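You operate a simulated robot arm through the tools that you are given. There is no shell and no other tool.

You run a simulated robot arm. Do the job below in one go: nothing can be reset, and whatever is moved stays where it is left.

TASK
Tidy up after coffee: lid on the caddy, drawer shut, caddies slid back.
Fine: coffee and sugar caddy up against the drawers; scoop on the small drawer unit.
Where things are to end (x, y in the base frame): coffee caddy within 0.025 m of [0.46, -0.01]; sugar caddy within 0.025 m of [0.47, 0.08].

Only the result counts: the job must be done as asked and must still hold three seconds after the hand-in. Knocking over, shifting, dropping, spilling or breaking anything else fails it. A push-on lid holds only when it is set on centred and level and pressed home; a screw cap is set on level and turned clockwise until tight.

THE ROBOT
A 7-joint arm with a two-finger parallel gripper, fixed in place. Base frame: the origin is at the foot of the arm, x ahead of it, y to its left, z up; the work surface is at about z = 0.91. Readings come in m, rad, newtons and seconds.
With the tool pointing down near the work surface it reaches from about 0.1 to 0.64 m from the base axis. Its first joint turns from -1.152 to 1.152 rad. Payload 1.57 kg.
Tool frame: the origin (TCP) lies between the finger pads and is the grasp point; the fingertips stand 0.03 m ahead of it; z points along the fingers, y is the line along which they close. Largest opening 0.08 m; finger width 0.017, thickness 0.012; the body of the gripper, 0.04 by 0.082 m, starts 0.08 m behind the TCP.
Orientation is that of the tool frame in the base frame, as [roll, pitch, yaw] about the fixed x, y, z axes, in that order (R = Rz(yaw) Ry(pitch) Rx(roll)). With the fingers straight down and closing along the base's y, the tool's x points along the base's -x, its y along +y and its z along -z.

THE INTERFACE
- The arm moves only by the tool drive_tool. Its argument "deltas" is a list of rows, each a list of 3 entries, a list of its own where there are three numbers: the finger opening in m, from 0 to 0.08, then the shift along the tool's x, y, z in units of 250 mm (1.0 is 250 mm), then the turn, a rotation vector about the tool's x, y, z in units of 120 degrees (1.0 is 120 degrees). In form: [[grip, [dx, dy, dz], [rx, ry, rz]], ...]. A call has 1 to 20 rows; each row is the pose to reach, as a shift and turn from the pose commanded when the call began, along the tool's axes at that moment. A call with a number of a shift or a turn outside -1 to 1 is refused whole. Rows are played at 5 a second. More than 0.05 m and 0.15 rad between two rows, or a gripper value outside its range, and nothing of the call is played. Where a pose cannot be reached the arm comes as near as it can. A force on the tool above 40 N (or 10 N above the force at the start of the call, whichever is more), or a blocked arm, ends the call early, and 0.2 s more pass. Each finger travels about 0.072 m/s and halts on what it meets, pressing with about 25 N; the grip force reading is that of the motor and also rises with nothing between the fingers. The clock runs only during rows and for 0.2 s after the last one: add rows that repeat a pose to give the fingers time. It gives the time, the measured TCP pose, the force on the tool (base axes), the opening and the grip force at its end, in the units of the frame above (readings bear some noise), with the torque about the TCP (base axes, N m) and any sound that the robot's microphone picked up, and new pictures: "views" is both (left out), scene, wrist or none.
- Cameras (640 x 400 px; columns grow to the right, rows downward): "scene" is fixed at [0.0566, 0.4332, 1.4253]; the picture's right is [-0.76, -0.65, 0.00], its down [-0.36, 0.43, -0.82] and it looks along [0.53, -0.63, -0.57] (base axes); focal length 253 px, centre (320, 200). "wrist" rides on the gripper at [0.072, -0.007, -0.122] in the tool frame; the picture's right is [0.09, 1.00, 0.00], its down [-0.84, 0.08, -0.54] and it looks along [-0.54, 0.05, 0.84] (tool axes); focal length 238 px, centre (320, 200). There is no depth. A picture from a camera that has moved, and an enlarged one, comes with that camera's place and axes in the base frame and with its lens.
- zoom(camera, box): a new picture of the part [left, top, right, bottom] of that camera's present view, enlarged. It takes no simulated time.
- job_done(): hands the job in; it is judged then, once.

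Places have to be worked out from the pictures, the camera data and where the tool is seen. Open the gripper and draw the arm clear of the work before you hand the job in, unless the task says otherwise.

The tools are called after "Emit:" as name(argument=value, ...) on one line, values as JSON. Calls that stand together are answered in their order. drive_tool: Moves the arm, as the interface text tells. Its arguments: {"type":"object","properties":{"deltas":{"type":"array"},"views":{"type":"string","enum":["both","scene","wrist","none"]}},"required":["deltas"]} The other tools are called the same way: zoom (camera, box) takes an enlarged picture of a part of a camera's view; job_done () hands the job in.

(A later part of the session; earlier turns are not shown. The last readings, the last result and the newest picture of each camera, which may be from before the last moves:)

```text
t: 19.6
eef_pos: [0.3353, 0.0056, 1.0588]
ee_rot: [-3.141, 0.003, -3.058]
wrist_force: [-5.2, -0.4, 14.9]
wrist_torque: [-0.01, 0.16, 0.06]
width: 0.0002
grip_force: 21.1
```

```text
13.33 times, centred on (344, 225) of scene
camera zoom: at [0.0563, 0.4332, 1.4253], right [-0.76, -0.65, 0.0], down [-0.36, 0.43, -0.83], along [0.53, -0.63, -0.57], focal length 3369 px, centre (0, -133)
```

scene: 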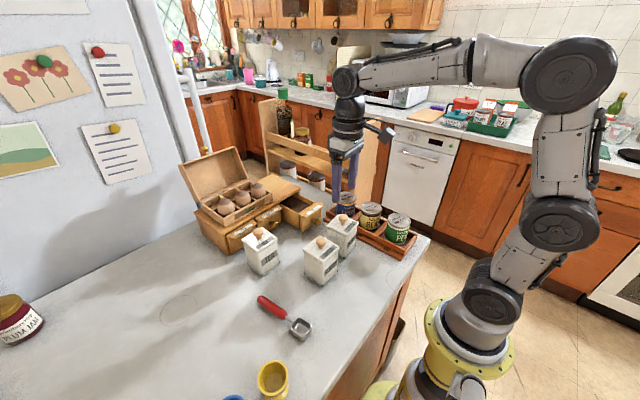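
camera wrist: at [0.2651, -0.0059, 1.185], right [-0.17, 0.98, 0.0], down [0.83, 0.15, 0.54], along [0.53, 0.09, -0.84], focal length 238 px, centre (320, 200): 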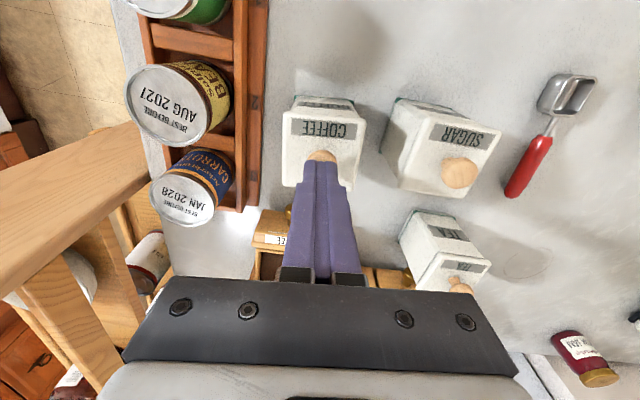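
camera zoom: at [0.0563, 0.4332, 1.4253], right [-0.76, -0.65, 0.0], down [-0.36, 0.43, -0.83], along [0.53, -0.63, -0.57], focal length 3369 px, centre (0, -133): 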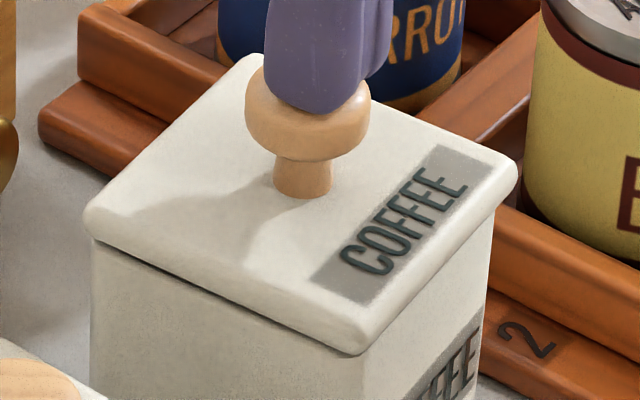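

14.9 N so far. I continue to roughly 35 N.

Emit:
drive_tool(deltas=[[0.0, [0, 0, 0.003], [0, 0, 0]], [0.0, [0, 0, 0.006], [0, 0, 0]], [0.0, [0, 0, 0.008], [0, 0, 0]], [0.0, [0, 0, 0.008], [0, 0, 0]]], views="none")

Emit:
zoom(camera="scene", box=[320, 210, 368, 240])

```text
t: 20.4
eef_pos: [0.3364, 0.0059, 1.0586]
ee_rot: [3.141, 0.007, -3.058]
wrist_force: [-3.3, 0.5, 6.4]
wrist_torque: [0.0, 0.13, 0.0]
width: 0.0
grip_force: 21.2
stopped in row 3: the force on the tool passed its limit at 42 N (the readings are from after the stop); the commanded pose is now the measured one
```

```text
13.33 times, centred on (344, 225) of scene
camera zoom: at [0.0565, 0.4332, 1.4253], right [-0.76, -0.65, 0.0], down [-0.36, 0.43, -0.82], along [0.53, -0.63, -0.57], focal length 3369 px, centre (0, -133)
```

zoom: 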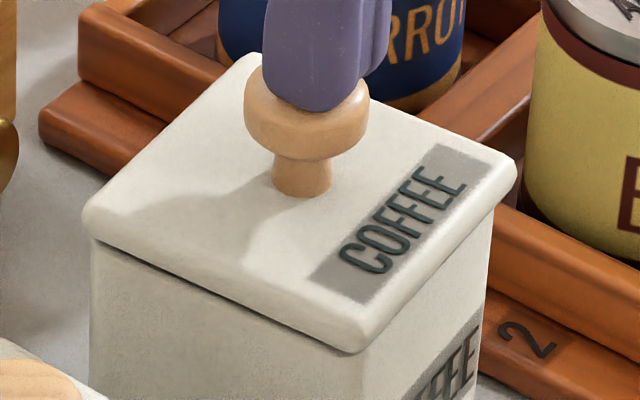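

The press reached 42 N with no further movement and no new sound, so the lid is home. Next is the drawer. I rise, square the tool up again and move above the gap between the caddy and the drawer knob, which I place at about (0.433, -0.0065, 0.95).

Emit:
drive_tool(deltas=[[0.0, [0, 0, -0.08], [0, 0, 0]], [0.0, [0, 0, -0.166], [0, 0.0033, 0.01]], [0.0, [-0.1, -0.025, -0.166], [0, 0.0033, 0.02]], [0.0, [-0.2, -0.05, -0.166], [0, 0.0033, 0.03]], [0.0, [-0.281, -0.0733, -0.166], [0, 0.0033, 0.04]], [0.0, [-0.281, -0.0733, -0.166], [0, 0.0033, 0.04]], [0.0, [-0.281, -0.0733, -0.166], [0, 0.0033, 0.04]]], views="both")

Emit:
zoom(camera="wrist", box=[220, 60, 420, 185])

Emit:
zoom(camera="scene", box=[270, 150, 398, 230])

```text
t: 22.0
eef_pos: [0.4083, -0.0055, 1.1002]
ee_rot: [3.142, 0.002, 3.141]
wrist_force: [-0.4, -0.4, -0.2]
wrist_torque: [0.0, 0.01, 0.01]
width: 0.0
grip_force: 21.4
camera wrist: at [0.3373, -0.0123, 1.2224], right [-0.09, 1.0, 0.0], down [0.84, 0.08, 0.54], along [0.54, 0.05, -0.84], focal length 238 px, centre (320, 200)
```

scene: 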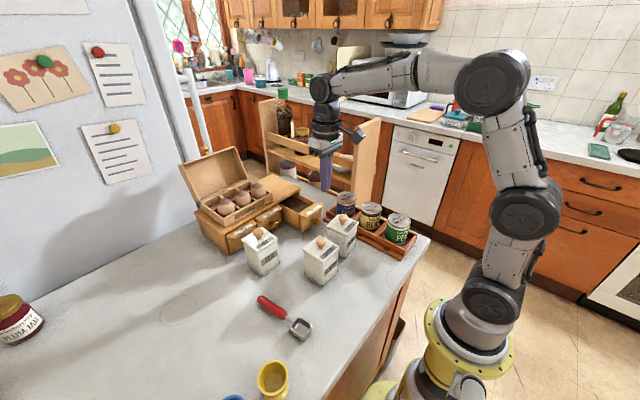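
wrist: 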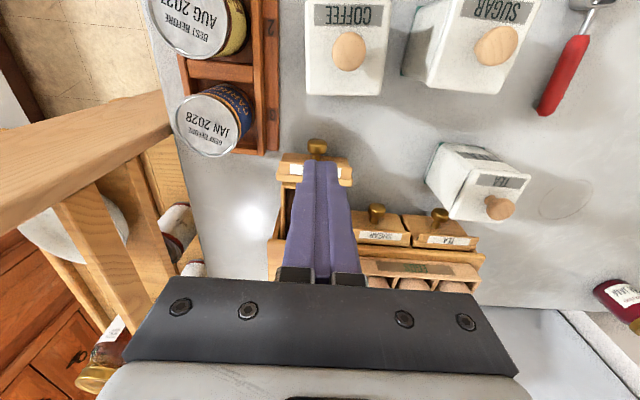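

```text
3.20 times, centred on (320, 122) of wrist
camera zoom: at [0.3373, -0.0123, 1.2224], right [-0.09, 1.0, 0.0], down [0.84, 0.08, 0.54], along [0.54, 0.05, -0.84], focal length 763 px, centre (320, 448)
```

zoom: 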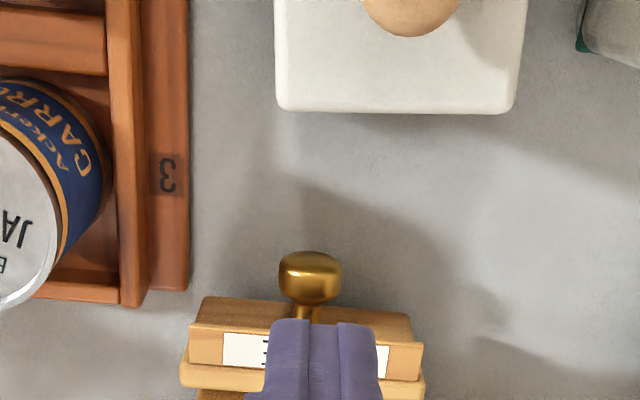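

```text
5.00 times, centred on (334, 190) of scene
camera zoom: at [0.0566, 0.4332, 1.4253], right [-0.76, -0.65, 0.0], down [-0.36, 0.43, -0.82], along [0.53, -0.63, -0.57], focal length 1263 px, centre (250, 250)
```

zoom: 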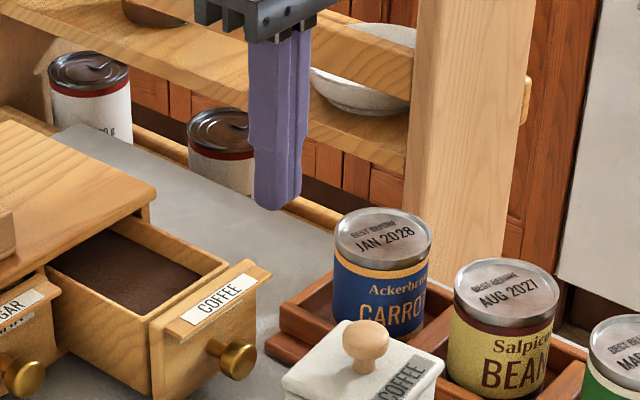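

The knob is at about (0.436, -0.007), with its front face near x = 0.426. The caddy's rear edge is near x = 0.370. I lower the closed fingers into the gap.

Emit:
drive_tool(deltas=[[0.0, [0.016, 0, 0.1], [0, 0, 0]], [0.0, [0.016, 0, 0.2], [0, 0, 0]], [0.0, [0.016, 0, 0.3], [0, 0, 0]], [0.0, [0.016, 0, 0.4], [0, 0, 0]], [0.0, [0.016, 0, 0.48], [0, 0, 0]], [0.0, [0.016, 0, 0.532], [0, 0, 0]], [0.0, [0.016, 0, 0.532], [0, 0, 0]]], views="both")

Emit:
zoom(camera="scene", box=[270, 170, 398, 250])

```text
t: 23.6
eef_pos: [0.403, -0.0059, 0.9669]
ee_rot: [-3.141, -0.001, -3.141]
wrist_force: [-0.4, -0.6, 0.8]
wrist_torque: [0.0, 0.01, 0.04]
width: 0.0
grip_force: 21.6
camera wrist: at [0.3325, -0.0119, 1.0891], right [-0.09, 1.0, 0.0], down [0.84, 0.08, 0.54], along [0.54, 0.05, -0.84], focal length 238 px, centre (320, 200)
```

scene: 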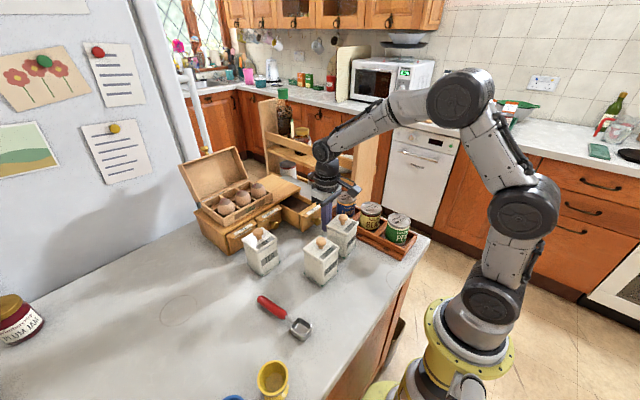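
wrist: 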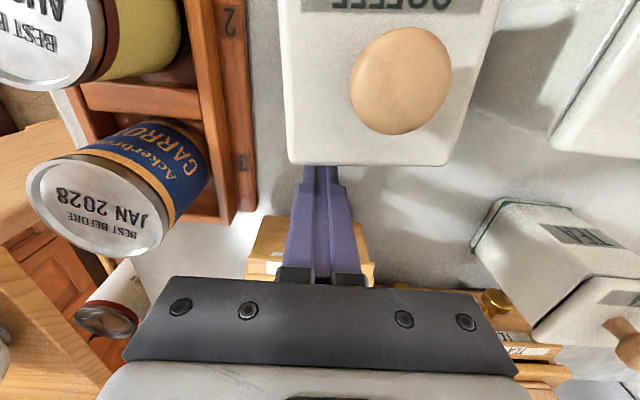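

```text
5.00 times, centred on (334, 210) of scene
camera zoom: at [0.0566, 0.4332, 1.4253], right [-0.76, -0.65, 0.0], down [-0.36, 0.43, -0.82], along [0.53, -0.63, -0.57], focal length 1263 px, centre (250, 150)
```

zoom: 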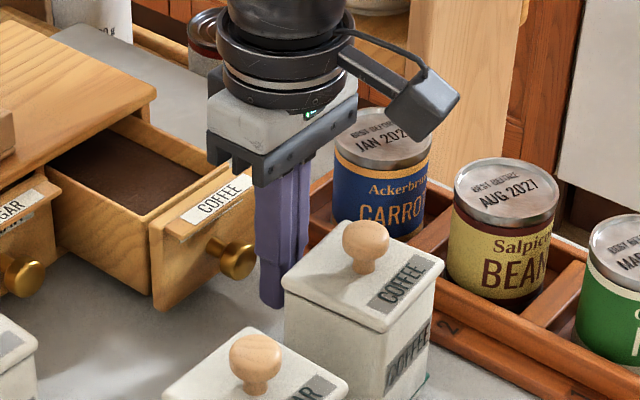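

The closed fingers stand right in front of the knob. I push forward in small steps to close the drawer.

Emit:
drive_tool(deltas=[[0.0, [-0.04, 0, 0], [0, 0, 0]], [0.0, [-0.07, 0, 0], [0, 0, 0]], [0.0, [-0.1, 0, 0], [0, 0, 0]], [0.0, [-0.13, 0, 0], [0, 0, 0]], [0.0, [-0.16, 0, 0], [0, 0, 0]], [0.0, [-0.19, 0, 0], [0, 0, 0]], [0.0, [-0.22, 0, 0], [0, 0, 0]], [0.0, [-0.25, 0, 0], [0, 0, 0]], [0.0, [-0.28, 0, 0], [0, 0, 0]], [0.0, [-0.31, 0, 0], [0, 0, 0]], [0.0, [-0.34, 0, 0], [0, 0, 0]], [0.0, [-0.36, 0, 0], [0, 0, 0]], [0.0, [-0.36, 0, 0], [0, 0, 0]]], views="both")

Emit:
zoom(camera="scene", box=[180, 150, 340, 250])

```text
t: 26.4
eef_pos: [0.4935, -0.006, 0.9666]
ee_rot: [3.141, 0.001, -3.14]
wrist_force: [-0.6, -0.6, 0.1]
wrist_torque: [0.01, 0.0, 0.0]
width: 0.0
grip_force: 21.2
camera wrist: at [0.4223, -0.0121, 1.0889], right [-0.09, 1.0, 0.0], down [0.84, 0.08, 0.54], along [0.54, 0.05, -0.84], focal length 238 px, centre (320, 200)
```

scene: 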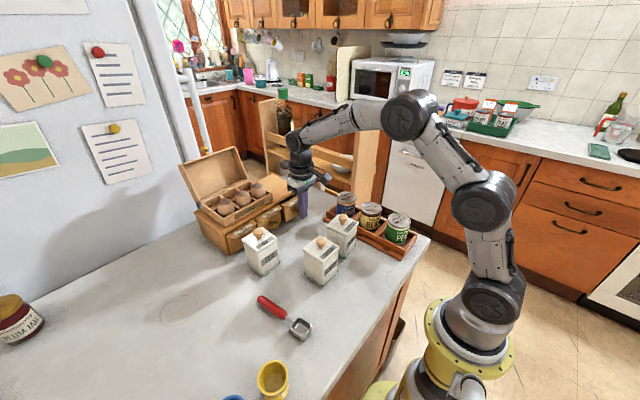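
wrist: 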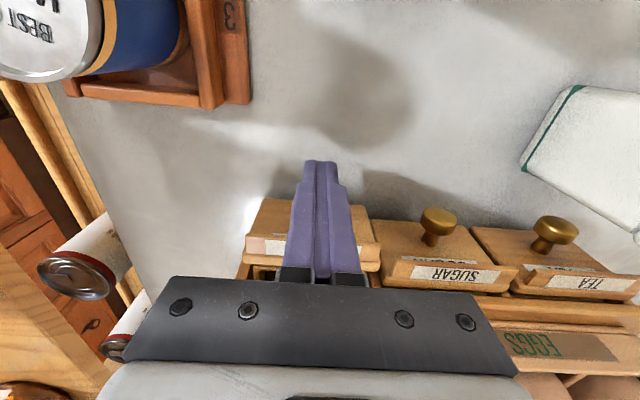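

```text
4.00 times, centred on (260, 200) of scene
camera zoom: at [0.0566, 0.4332, 1.4253], right [-0.76, -0.65, 0.0], down [-0.36, 0.43, -0.82], along [0.53, -0.63, -0.57], focal length 1011 px, centre (560, 200)
```

zoom: 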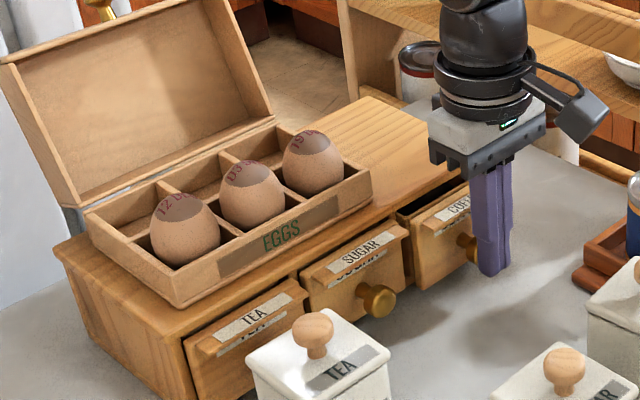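

The drawer is nearly home, with the coffee front still standing out by about 1 cm. I push on slowly until the force rises.

Emit:
drive_tool(deltas=[[0.0, [-0.012, 0, 0], [0, 0, 0]], [0.0, [-0.024, 0, 0], [0, 0, 0]], [0.0, [-0.036, 0, 0], [0, 0, 0]], [0.0, [-0.044, 0, 0], [0, 0, 0]], [0.0, [-0.052, 0, 0], [0, 0, 0]], [0.0, [-0.056, 0, 0], [0, 0, 0]], [0.0, [-0.056, 0, 0], [0, 0, 0]]], views="both")

Emit:
zoom(camera="scene", box=[180, 150, 340, 250])

```text
t: 28.0
eef_pos: [0.5065, -0.0047, 0.9676]
ee_rot: [3.141, -0.003, 3.14]
wrist_force: [-12.2, 3.3, 4.5]
wrist_torque: [-0.04, 0.02, 0.03]
width: 0.0003
grip_force: 21.4
camera wrist: at [0.4359, -0.0122, 1.0895], right [-0.09, 1.0, 0.0], down [0.84, 0.08, 0.54], along [0.54, 0.05, -0.84], focal length 238 px, centre (320, 200)
```

scene: 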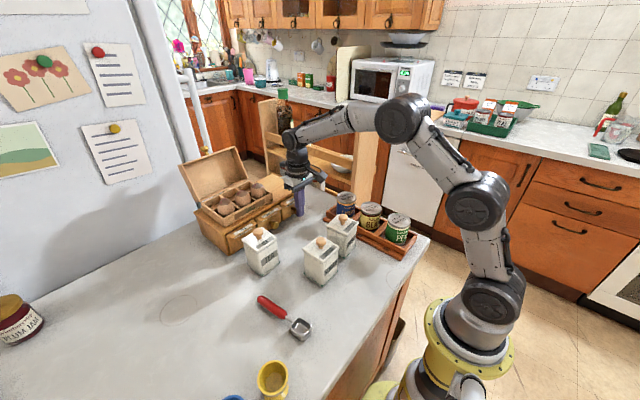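
wrist: 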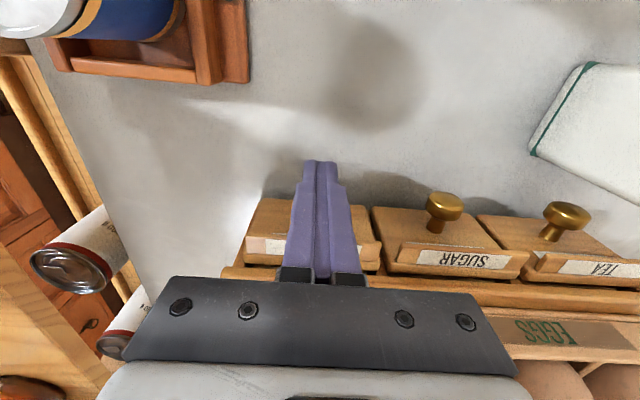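

```text
4.00 times, centred on (260, 200) of scene
camera zoom: at [0.0562, 0.4332, 1.4252], right [-0.76, -0.65, 0.0], down [-0.36, 0.43, -0.83], along [0.53, -0.63, -0.56], focal length 1011 px, centre (560, 200)
```

zoom: 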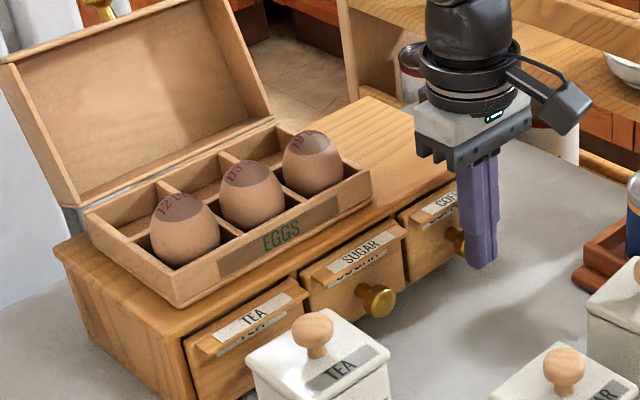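

Force rose to 12 N at x = 0.5065, which looks like the end stop. I check the three drawer fronts for being flush before backing off.

Emit:
zoom(camera="wrist", box=[230, 170, 640, 320])

Emit:
zoom(camera="scene", box=[222, 186, 318, 246])

```text
1.56 times, centred on (435, 245) of wrist
camera zoom: at [0.4359, -0.0122, 1.0895], right [-0.09, 1.0, 0.0], down [0.84, 0.08, 0.54], along [0.54, 0.05, -0.84], focal length 372 px, centre (140, 130)
```

zoom: 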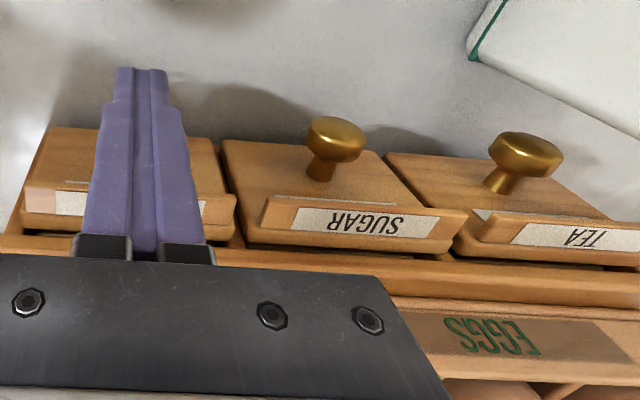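

```text
6.67 times, centred on (270, 216) of scene
camera zoom: at [0.0562, 0.4332, 1.4252], right [-0.76, -0.65, 0.0], down [-0.36, 0.43, -0.83], along [0.53, -0.63, -0.56], focal length 1684 px, centre (653, 93)
```

zoom: 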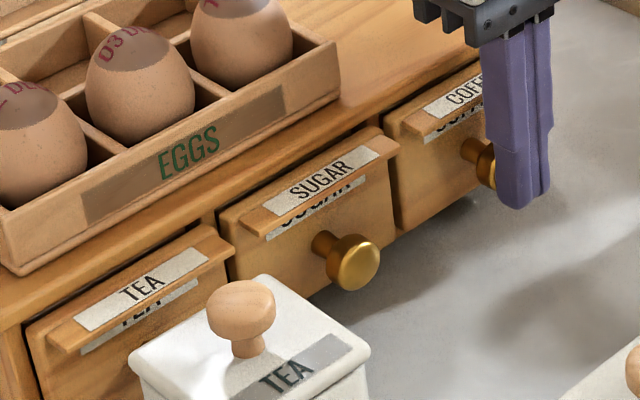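

All three drawer fronts line up, so the coffee drawer is shut. I back off, rise over the caddy and come down behind it on the robot side, with the fingers tilted 15° forward and slightly spread. That way I can push it low on its body.

Emit:
drive_tool(deltas=[[0, [0.04, 0, 0], [0, 0, 0]], [0, [0.08, 0, 0], [0, 0, 0]], [0, [0.08, 0, -0.15], [0, 0, 0]], [0, [0.08, 0, -0.3], [0, 0, 0]], [0.015, [0.1, 0, -0.45], [0, 0, 0]], [0.03, [0.2, 0.01, -0.58], [0, 0, 0]], [0.03, [0.35, 0.02, -0.612], [0, 0, 0]], [0.03, [0.5, 0.03, -0.612], [0, -0.03, 0]], [0.03, [0.65, 0.04, -0.612], [0, -0.06, 0]], [0.03, [0.8, 0.05, -0.612], [0, -0.09, 0]], [0.03, [0.95, 0.05, -0.612], [0, -0.12, 0]], [0.03, [0.992, 0.05, -0.612], [0, -0.125, 0]], [0.03, [0.992, 0.05, -0.5], [0, -0.125, 0]], [0.03, [0.992, 0.05, -0.35], [0, -0.125, 0]], [0.03, [0.992, 0.05, -0.2], [0, -0.125, 0]], [0.03, [0.992, 0.05, -0.06], [0, -0.125, 0]], [0.03, [0.992, 0.05, -0.06], [0, -0.125, 0]]], views="both")

Emit:
zoom(camera="scene", box=[180, 150, 436, 310])

```text
t: 31.6
eef_pos: [0.2597, 0.007, 0.9804]
ee_rot: [-3.141, 0.262, -3.141]
wrist_force: [0.1, -0.5, 0.3]
wrist_torque: [-0.01, 0.01, -0.03]
width: 0.0302
grip_force: 0.0
camera wrist: at [0.1597, 0.0004, 1.0792], right [-0.09, 1.0, -0.02], down [0.67, 0.08, 0.74], along [0.74, 0.05, -0.67], focal length 238 px, centre (320, 200)
```

scene: 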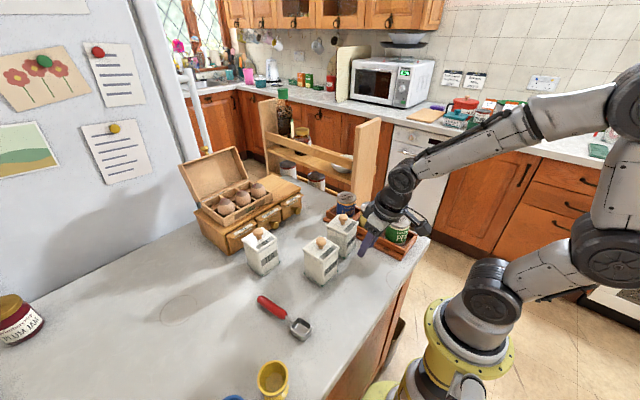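
wrist: 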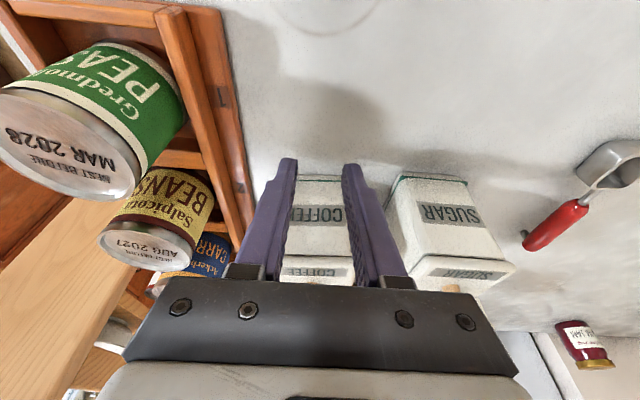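

```text
2.50 times, centred on (308, 230) of scene
camera zoom: at [0.0566, 0.4332, 1.4253], right [-0.76, -0.65, 0.0], down [-0.36, 0.43, -0.82], along [0.53, -0.63, -0.57], focal length 632 px, centre (350, 125)
```

zoom: 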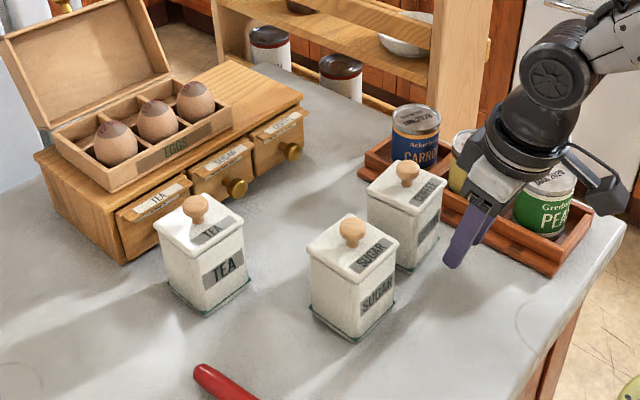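

The tilted fingers stand squarely behind the coffee caddy. I lower to pushing height and push it forward for the first part, drifting slightly to -y.

Emit:
drive_tool(deltas=[[0.03, [0.013, 0, 0.0483], [0, 0, 0]], [0.03, [0.0259, 0, 0.0966], [0, 0, 0]], [0.03, [-0.0321, 0, 0.1121], [0, 0, 0]], [0.03, [-0.0823, 0, 0.1256], [0, 0, 0]], [0.03, [-0.1287, -0.004, 0.138], [0, 0, 0]], [0.03, [-0.175, -0.012, 0.1505], [0, 0, 0]], [0.03, [-0.2214, -0.018, 0.1629], [0, 0, 0]], [0.03, [-0.2678, -0.024, 0.1753], [0, 0, 0]], [0.03, [-0.2678, -0.024, 0.1753], [0, 0, 0]]], views="both")

Emit:
zoom(camera="scene", box=[240, 170, 400, 270])

```text
t: 33.6
eef_pos: [0.3359, 0.0007, 0.9562]
ee_rot: [3.141, 0.262, -3.141]
wrist_force: [-1.9, -0.5, 0.8]
wrist_torque: [0.01, 0.02, -0.02]
width: 0.0298
grip_force: 0.0
camera wrist: at [0.2353, -0.0058, 1.0566], right [-0.09, 1.0, -0.02], down [0.67, 0.08, 0.74], along [0.74, 0.05, -0.67], focal length 238 px, centre (320, 200)
```

scene: 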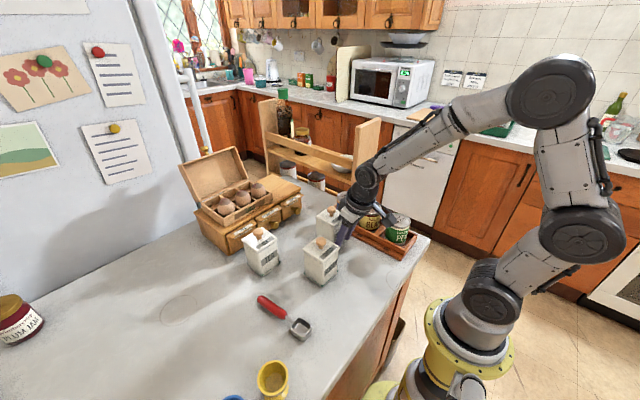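
wrist: 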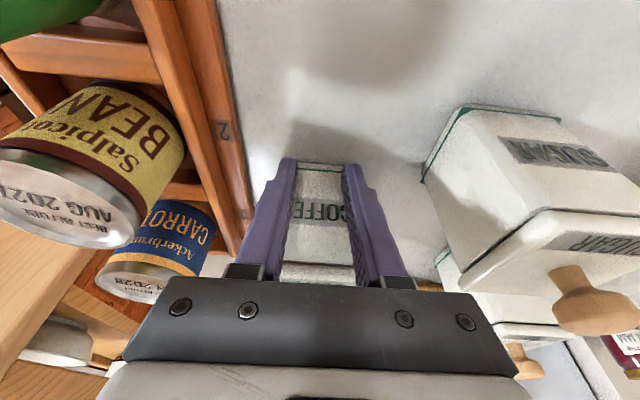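

```text
4.00 times, centred on (320, 220) of scene
camera zoom: at [0.0566, 0.4332, 1.4253], right [-0.76, -0.65, 0.0], down [-0.36, 0.43, -0.82], along [0.53, -0.63, -0.57], focal length 1011 px, centre (320, 120)
```

zoom: 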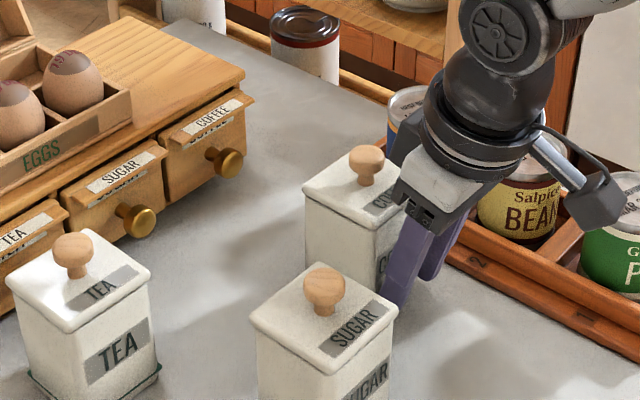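

The caddy slides steadily with about 2 N. I push it the rest of the way towards x ≈ 0.457.

Emit:
drive_tool(deltas=[[0.03, [-0.0464, -0.005, 0.0124], [0, 0, 0]], [0.03, [-0.0927, -0.011, 0.0249], [0, 0, 0]], [0.03, [-0.1391, -0.016, 0.0373], [0, 0, 0]], [0.03, [-0.1855, -0.021, 0.0497], [0, 0, 0]], [0.03, [-0.2318, -0.027, 0.0622], [0, 0, 0]], [0.03, [-0.2705, -0.032, 0.0725], [0, 0, 0]], [0.03, [-0.2821, -0.032, 0.0756], [0, 0, 0]], [0.03, [-0.2821, -0.032, 0.0756], [0, 0, 0]]], views="both")

Emit:
zoom(camera="scene", box=[240, 170, 400, 270])

```text
t: 35.4
eef_pos: [0.4078, -0.0071, 0.9575]
ee_rot: [-3.141, 0.263, 3.141]
wrist_force: [-0.2, -0.3, 0.6]
wrist_torque: [0.01, 0.02, -0.02]
width: 0.03
grip_force: 0.1
camera wrist: at [0.3084, -0.0136, 1.0566], right [-0.09, 1.0, -0.02], down [0.67, 0.08, 0.74], along [0.74, 0.05, -0.67], focal length 238 px, centre (320, 200)
```

scene: 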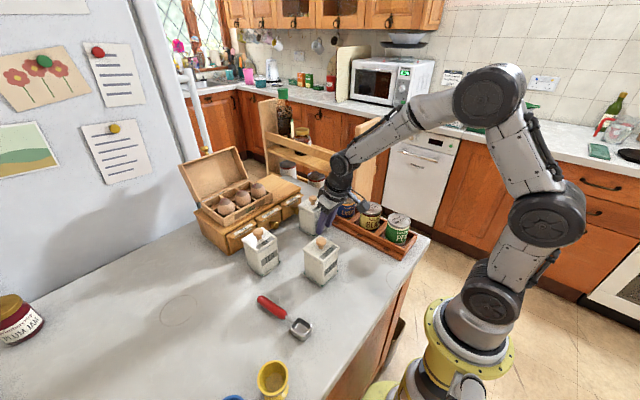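
wrist: 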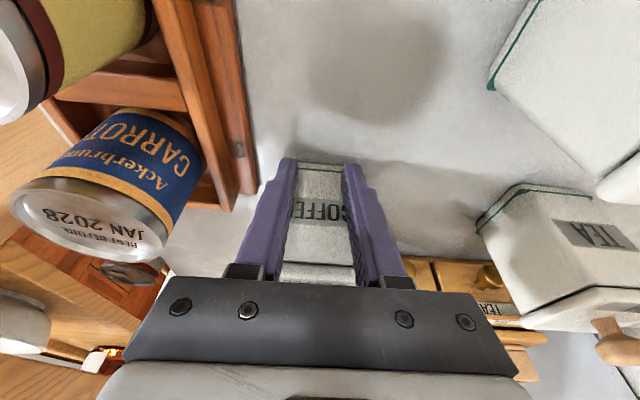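

```text
4.00 times, centred on (320, 220) of scene
camera zoom: at [0.0566, 0.4332, 1.4253], right [-0.76, -0.65, 0.0], down [-0.36, 0.43, -0.82], along [0.53, -0.63, -0.57], focal length 1011 px, centre (320, 120)
```

zoom: 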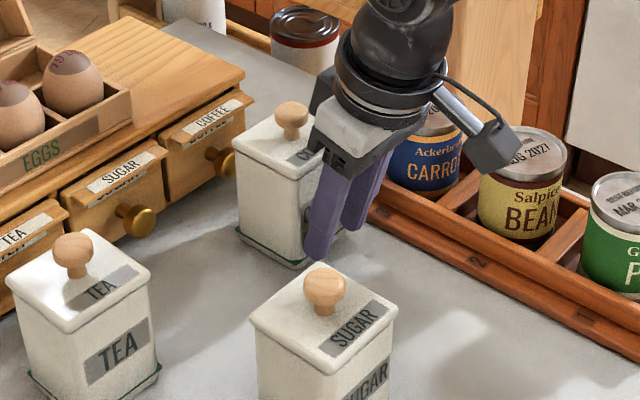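

The scene view puts the coffee caddy near (0.454, -0.007). I push 5 mm more, then back off, rise, level the tool and look down at the sugar caddy.

Emit:
drive_tool(deltas=[[0.03, [-0.0193, 0, 0.0052], [0, 0, 0]], [0.03, [-0.0193, 0, 0.0052], [0, 0, 0]], [0.03, [0.0773, 0, -0.0207], [0, 0, 0]], [0.03, [0.1159, 0, -0.0311], [0, 0, 0]], [0.03, [0.0641, 0, -0.2243], [0, 0, 0]], [0.03, [0.0278, 0.1, -0.3595], [0, 0, 0]], [0.03, [-0.0418, 0.22, -0.4651], [0, 0, 0]], [0.03, [-0.1116, 0.34, -0.5707], [0, 0, 0]], [0.03, [-0.1303, 0.46, -0.6402], [0, 0.03, 0]], [0.03, [-0.1303, 0.492, -0.6402], [0, 0.06, 0]], [0.03, [-0.1303, 0.492, -0.6402], [0, 0.09, 0]], [0.03, [-0.1303, 0.492, -0.6402], [0, 0.125, 0]], [0.03, [-0.1303, 0.492, -0.6402], [0, 0.125, 0]]], views="both")

Emit:
zoom(camera="wrist", box=[240, 0, 400, 100])

Emit:
zoom(camera="scene", box=[240, 170, 400, 270])

Emit:
zoom(camera="wrist", box=[130, 130, 450, 330])

```text
t: 38.2
eef_pos: [0.398, 0.1165, 1.1197]
ee_rot: [3.141, 0.0, 3.14]
wrist_force: [0.0, -1.3, 0.4]
wrist_torque: [-0.01, 0.01, -0.01]
width: 0.0301
grip_force: 0.0
camera wrist: at [0.3272, 0.1097, 1.2423], right [-0.09, 1.0, 0.0], down [0.84, 0.08, 0.54], along [0.54, 0.05, -0.84], focal length 238 px, centre (320, 200)
```

scene: 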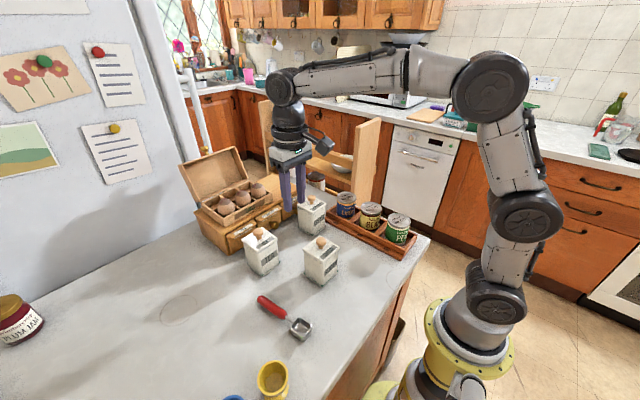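
wrist: 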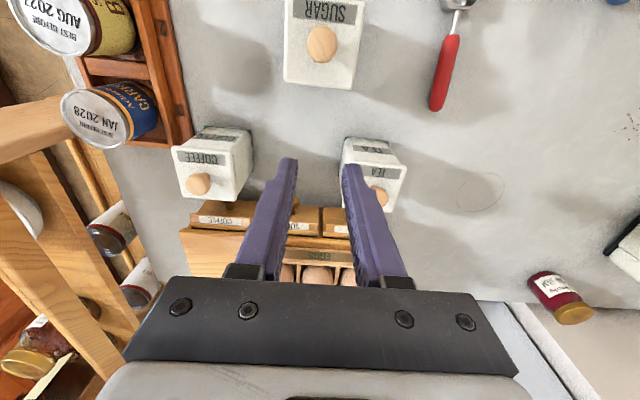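

```text
4.00 times, centred on (320, 50) of wrist
camera zoom: at [0.3272, 0.1097, 1.2423], right [-0.09, 1.0, 0.0], down [0.84, 0.08, 0.54], along [0.54, 0.05, -0.84], focal length 953 px, centre (320, 800)
```

zoom: 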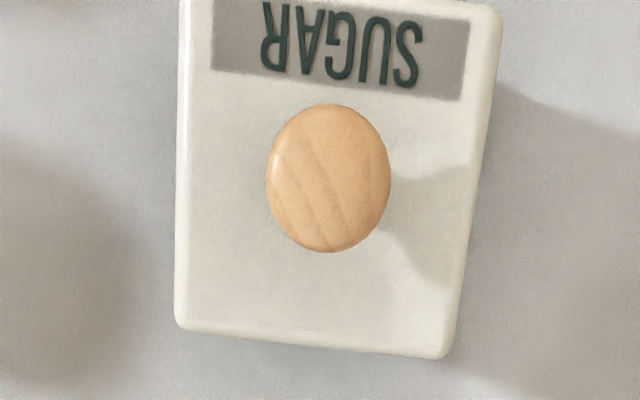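

```text
4.00 times, centred on (320, 220) of scene
camera zoom: at [0.0566, 0.4332, 1.4253], right [-0.76, -0.65, 0.0], down [-0.36, 0.43, -0.82], along [0.53, -0.63, -0.57], focal length 1011 px, centre (320, 120)
```

zoom: 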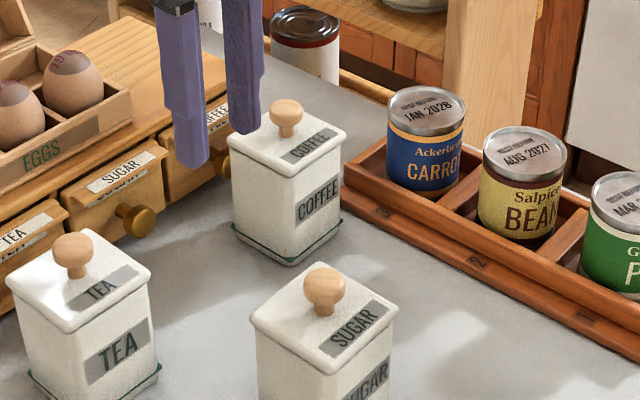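

```text
2.00 times, centred on (290, 230) of wrist
camera zoom: at [0.3272, 0.1097, 1.2423], right [-0.09, 1.0, 0.0], down [0.84, 0.08, 0.54], along [0.54, 0.05, -0.84], focal length 477 px, centre (380, 140)
```

zoom: 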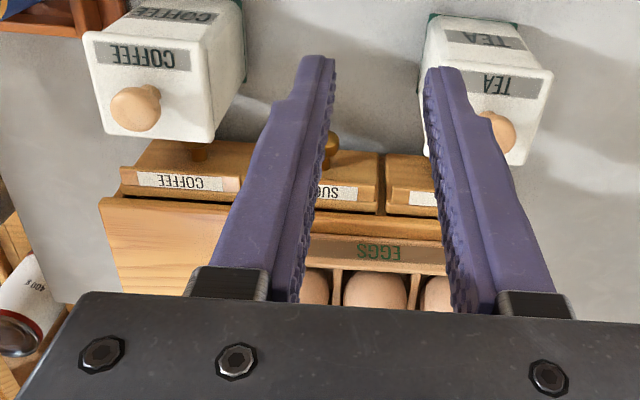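

The coffee caddy rests at about (0.457, -0.006), within tolerance. The sugar caddy is at (0.3255, 0.110) with its yaw near 0. I go behind it with the tilted fingers.

Emit:
drive_tool(deltas=[[0.03, [0.12, 0, 0], [0, 0, 0]], [0.03, [0.26, -0.01, 0], [0, -0.03, 0]], [0.03, [0.4, -0.021, 0], [0, -0.06, 0]], [0.03, [0.52, -0.021, 0], [0, -0.09, 0]], [0.03, [0.596, -0.021, 0], [0, -0.12, 0]], [0.03, [0.596, -0.021, 0.1], [0, -0.125, 0]], [0.03, [0.596, -0.021, 0.25], [0, -0.125, 0]], [0.03, [0.596, -0.021, 0.4], [0, -0.125, 0]], [0.03, [0.596, -0.021, 0.552], [0, -0.125, 0]], [0.03, [0.596, -0.021, 0.552], [0, -0.125, 0]]], views="both")

```text
t: 40.4
eef_pos: [0.2487, 0.1108, 0.9843]
ee_rot: [-3.142, 0.263, -3.141]
wrist_force: [0.7, 0.6, 0.5]
wrist_torque: [0.03, 0.03, 0.0]
width: 0.0299
grip_force: 0.1
camera wrist: at [0.1489, 0.1047, 1.0823], right [-0.09, 1.0, -0.02], down [0.67, 0.08, 0.74], along [0.74, 0.05, -0.67], focal length 238 px, centre (320, 200)
```

scene: 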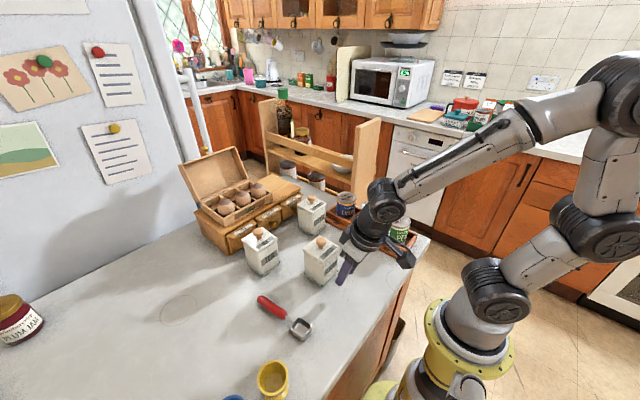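
wrist: 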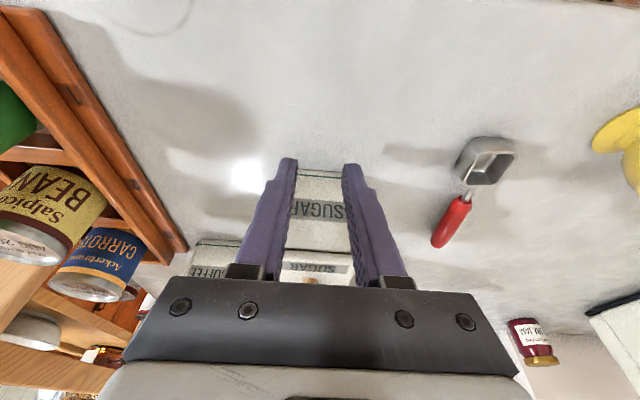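

The fingers are centred behind the sugar caddy. I lower and push it forward with a gradual shift to -y for the first stretch.

Emit:
drive_tool(deltas=[[0.03, [0.013, 0, 0.0483], [0, 0, 0]], [0.03, [0.0259, 0, 0.0966], [0, 0, 0]], [0.03, [-0.0282, 0, 0.1111], [0, 0, 0]], [0.03, [-0.0746, 0, 0.1235], [0, 0, 0]], [0.03, [-0.1132, -0.006, 0.1339], [0, 0, 0]], [0.03, [-0.1596, -0.016, 0.1463], [0, 0, 0]], [0.03, [-0.2059, -0.026, 0.1588], [0, 0, 0]], [0.03, [-0.2523, -0.036, 0.1712], [0, 0, 0]], [0.03, [-0.2987, -0.046, 0.1836], [0, 0, 0]], [0.03, [-0.345, -0.055, 0.1961], [0, 0, 0]], [0.03, [-0.345, -0.055, 0.1961], [0, 0, 0]]], views="both")

Emit:
zoom(camera="scene", box=[220, 180, 380, 280])

```text
t: 42.8
eef_pos: [0.3449, 0.0972, 0.9571]
ee_rot: [-3.141, 0.262, 3.141]
wrist_force: [-1.0, -0.1, 0.7]
wrist_torque: [0.01, 0.03, 0.01]
width: 0.0299
grip_force: 0.0
camera wrist: at [0.2447, 0.0906, 1.0564], right [-0.09, 1.0, -0.02], down [0.67, 0.08, 0.74], along [0.74, 0.05, -0.67], focal length 238 px, centre (320, 200)
```

scene: 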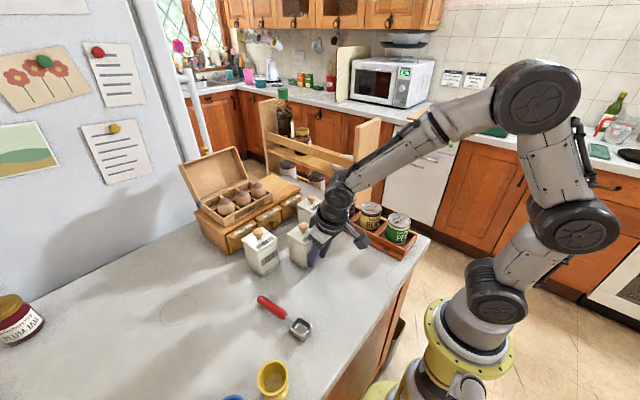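
wrist: 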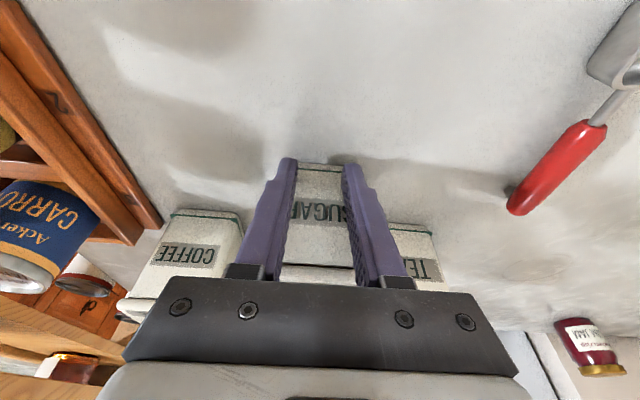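

```text
4.00 times, centred on (300, 230) of scene
camera zoom: at [0.0566, 0.4332, 1.4253], right [-0.76, -0.65, 0.0], down [-0.36, 0.43, -0.82], along [0.53, -0.63, -0.57], focal length 1011 px, centre (400, 80)
```

zoom: 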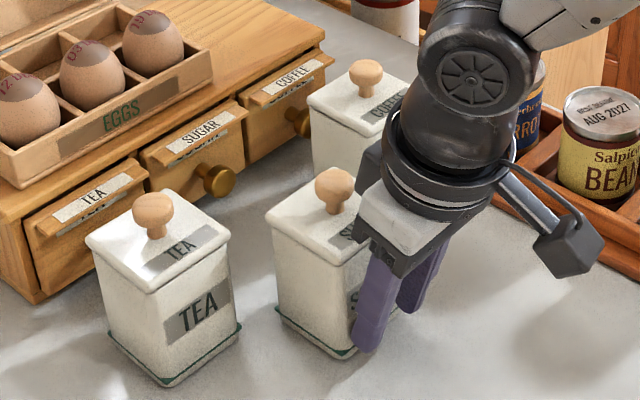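

The caddy follows without slipping. I push it the rest of the way to about x = 0.468, y = 0.08.

Emit:
drive_tool(deltas=[[0.03, [-0.0464, -0.01, 0.0124], [0, 0, 0]], [0.03, [-0.0927, -0.02, 0.0249], [0, 0, 0]], [0.03, [-0.1391, -0.03, 0.0373], [0, 0, 0]], [0.03, [-0.1855, -0.04, 0.0497], [0, 0, 0]], [0.03, [-0.2318, -0.05, 0.0622], [0, 0, 0]], [0.03, [-0.2705, -0.058, 0.0725], [0, 0, 0]], [0.03, [-0.2956, -0.064, 0.0793], [0, 0, 0]], [0.03, [-0.2956, -0.064, 0.0793], [0, 0, 0]]], views="both")

Emit:
zoom(camera="scene", box=[220, 180, 380, 280])

```text
t: 44.6
eef_pos: [0.4213, 0.0812, 0.9581]
ee_rot: [3.14, 0.261, 3.141]
wrist_force: [-1.7, -1.4, 0.6]
wrist_torque: [-0.02, 0.03, -0.02]
width: 0.0302
grip_force: 0.5
camera wrist: at [0.3217, 0.075, 1.0567], right [-0.09, 1.0, -0.02], down [0.67, 0.08, 0.74], along [0.74, 0.05, -0.67], focal length 238 px, centre (320, 200)
```

scene: 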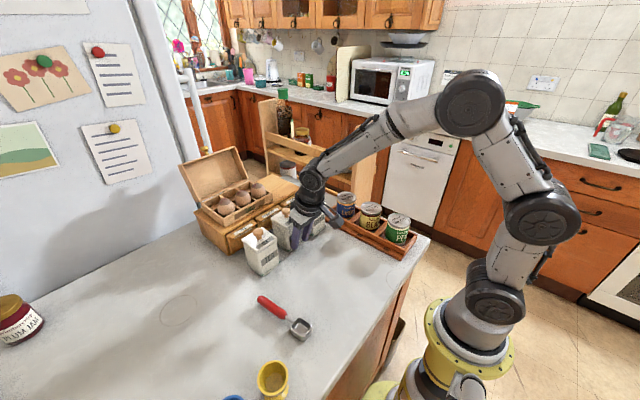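
wrist: 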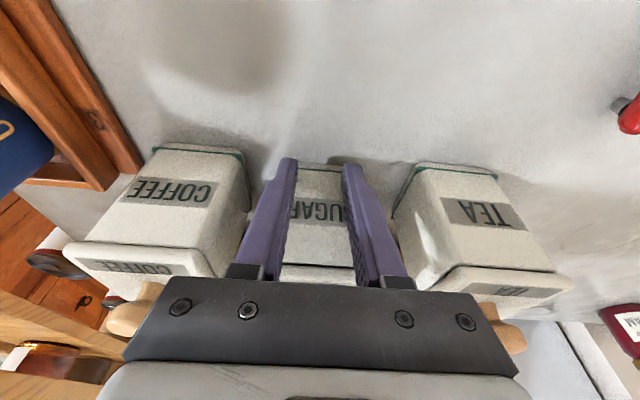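

```text
4.00 times, centred on (300, 230) of scene
camera zoom: at [0.0566, 0.4332, 1.4253], right [-0.76, -0.65, 0.0], down [-0.36, 0.43, -0.82], along [0.53, -0.63, -0.57], focal length 1011 px, centre (400, 80)
```

zoom: 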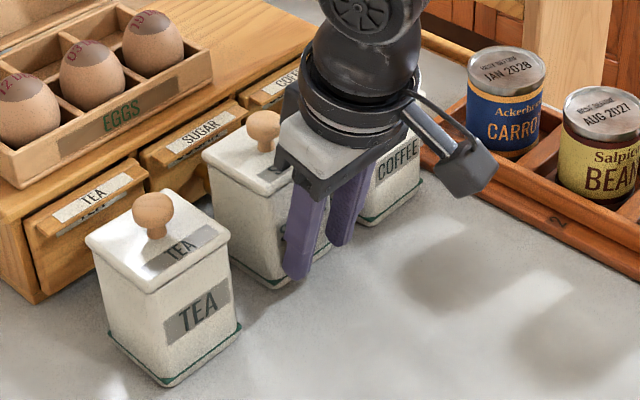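

The sugar caddy has reached its place. I back off, rise, level the tool and move over towards the scoop, opening the fingers, to view both the result and the scoop.

Emit:
drive_tool(deltas=[[0.03, [0.058, 0, -0.0155], [0, 0, 0]], [0.03, [0.1159, 0, -0.0311], [0, 0, 0]], [0.03, [0.0745, 0, -0.1857], [0, 0, 0]], [0.03, [0.0331, 0, -0.3402], [0, 0, 0]], [0.03, [-0.0084, 0, -0.4948], [0, 0, 0]], [0.03, [-0.053, 0.08, -0.661], [0, 0, 0]], [0.06, [-0.053, 0.24, -0.661], [0, 0.03, 0]], [0.08, [-0.053, 0.4, -0.661], [0, 0.06, 0]], [0.08, [-0.053, 0.56, -0.661], [0, 0.09, 0]], [0.08, [-0.053, 0.68, -0.661], [0, 0.125, 0]], [0.08, [-0.1206, 0.68, -0.6429], [0, 0.125, 0]], [0.08, [-0.1206, 0.68, -0.6429], [0, 0.125, 0]]], views="both")

Emit:
zoom(camera="scene", box=[180, 160, 340, 260])

Emit:
zoom(camera="wrist", box=[240, 0, 400, 100])

Emit:
zoom(camera="scene", box=[245, 285, 325, 345])

```text
t: 47.2
eef_pos: [0.4104, 0.2493, 1.1197]
ee_rot: [3.141, 0.0, 3.14]
wrist_force: [0.3, 0.0, 0.6]
wrist_torque: [0.01, -0.01, 0.01]
width: 0.0801
grip_force: 0.2
camera wrist: at [0.3386, 0.2438, 1.2416], right [-0.09, 1.0, 0.0], down [0.84, 0.08, 0.54], along [0.54, 0.05, -0.84], focal length 238 px, centre (320, 200)
```

scene: 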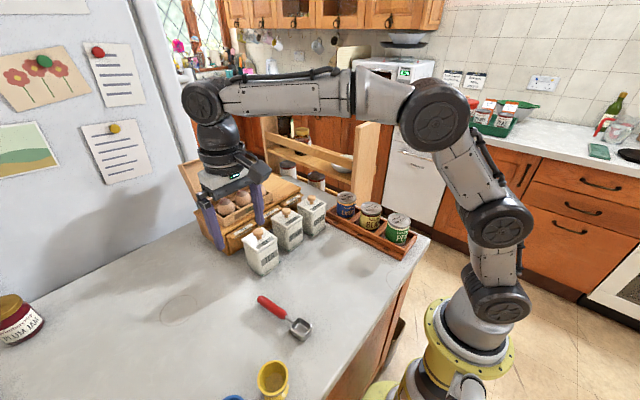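
wrist: 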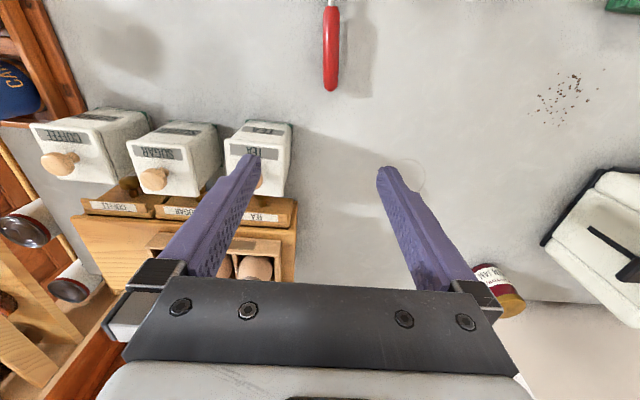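

```text
4.00 times, centred on (260, 210) of scene
camera zoom: at [0.0566, 0.4332, 1.4253], right [-0.76, -0.65, 0.0], down [-0.36, 0.43, -0.82], along [0.53, -0.63, -0.57], focal length 1011 px, centre (560, 160)
```

zoom: 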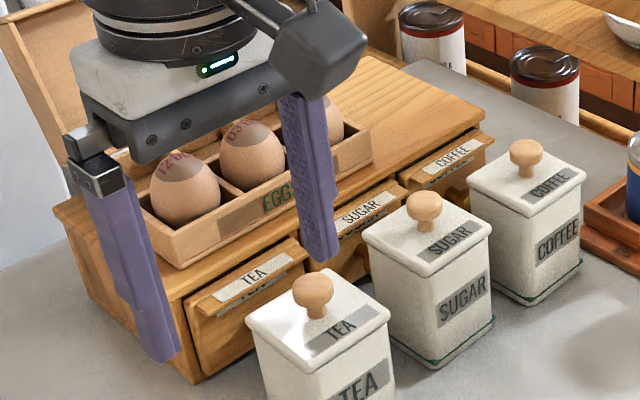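

```text
4.00 times, centred on (320, 50) of wrist
camera zoom: at [0.3386, 0.2438, 1.2416], right [-0.09, 1.0, 0.0], down [0.84, 0.08, 0.54], along [0.54, 0.05, -0.84], focal length 953 px, centre (320, 800)
```

zoom: 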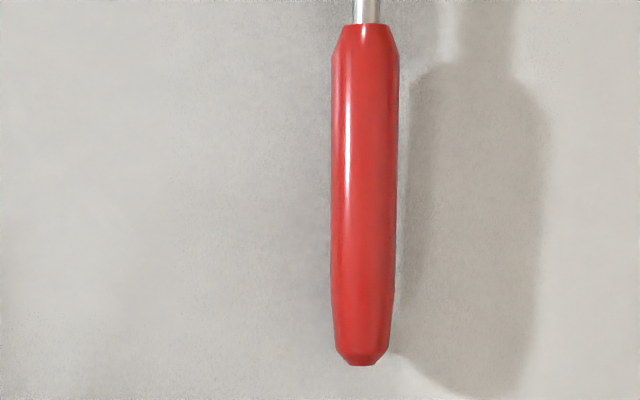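

```text
6.67 times, centred on (285, 315) of scene
camera zoom: at [0.0566, 0.4332, 1.4253], right [-0.76, -0.65, 0.0], down [-0.36, 0.43, -0.82], along [0.53, -0.63, -0.57], focal length 1684 px, centre (553, -567)
```

zoom: 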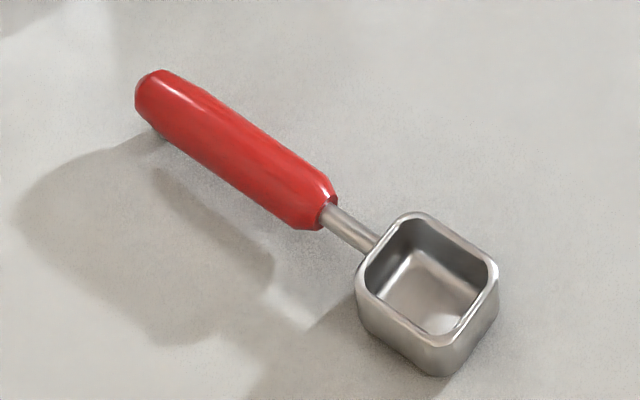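

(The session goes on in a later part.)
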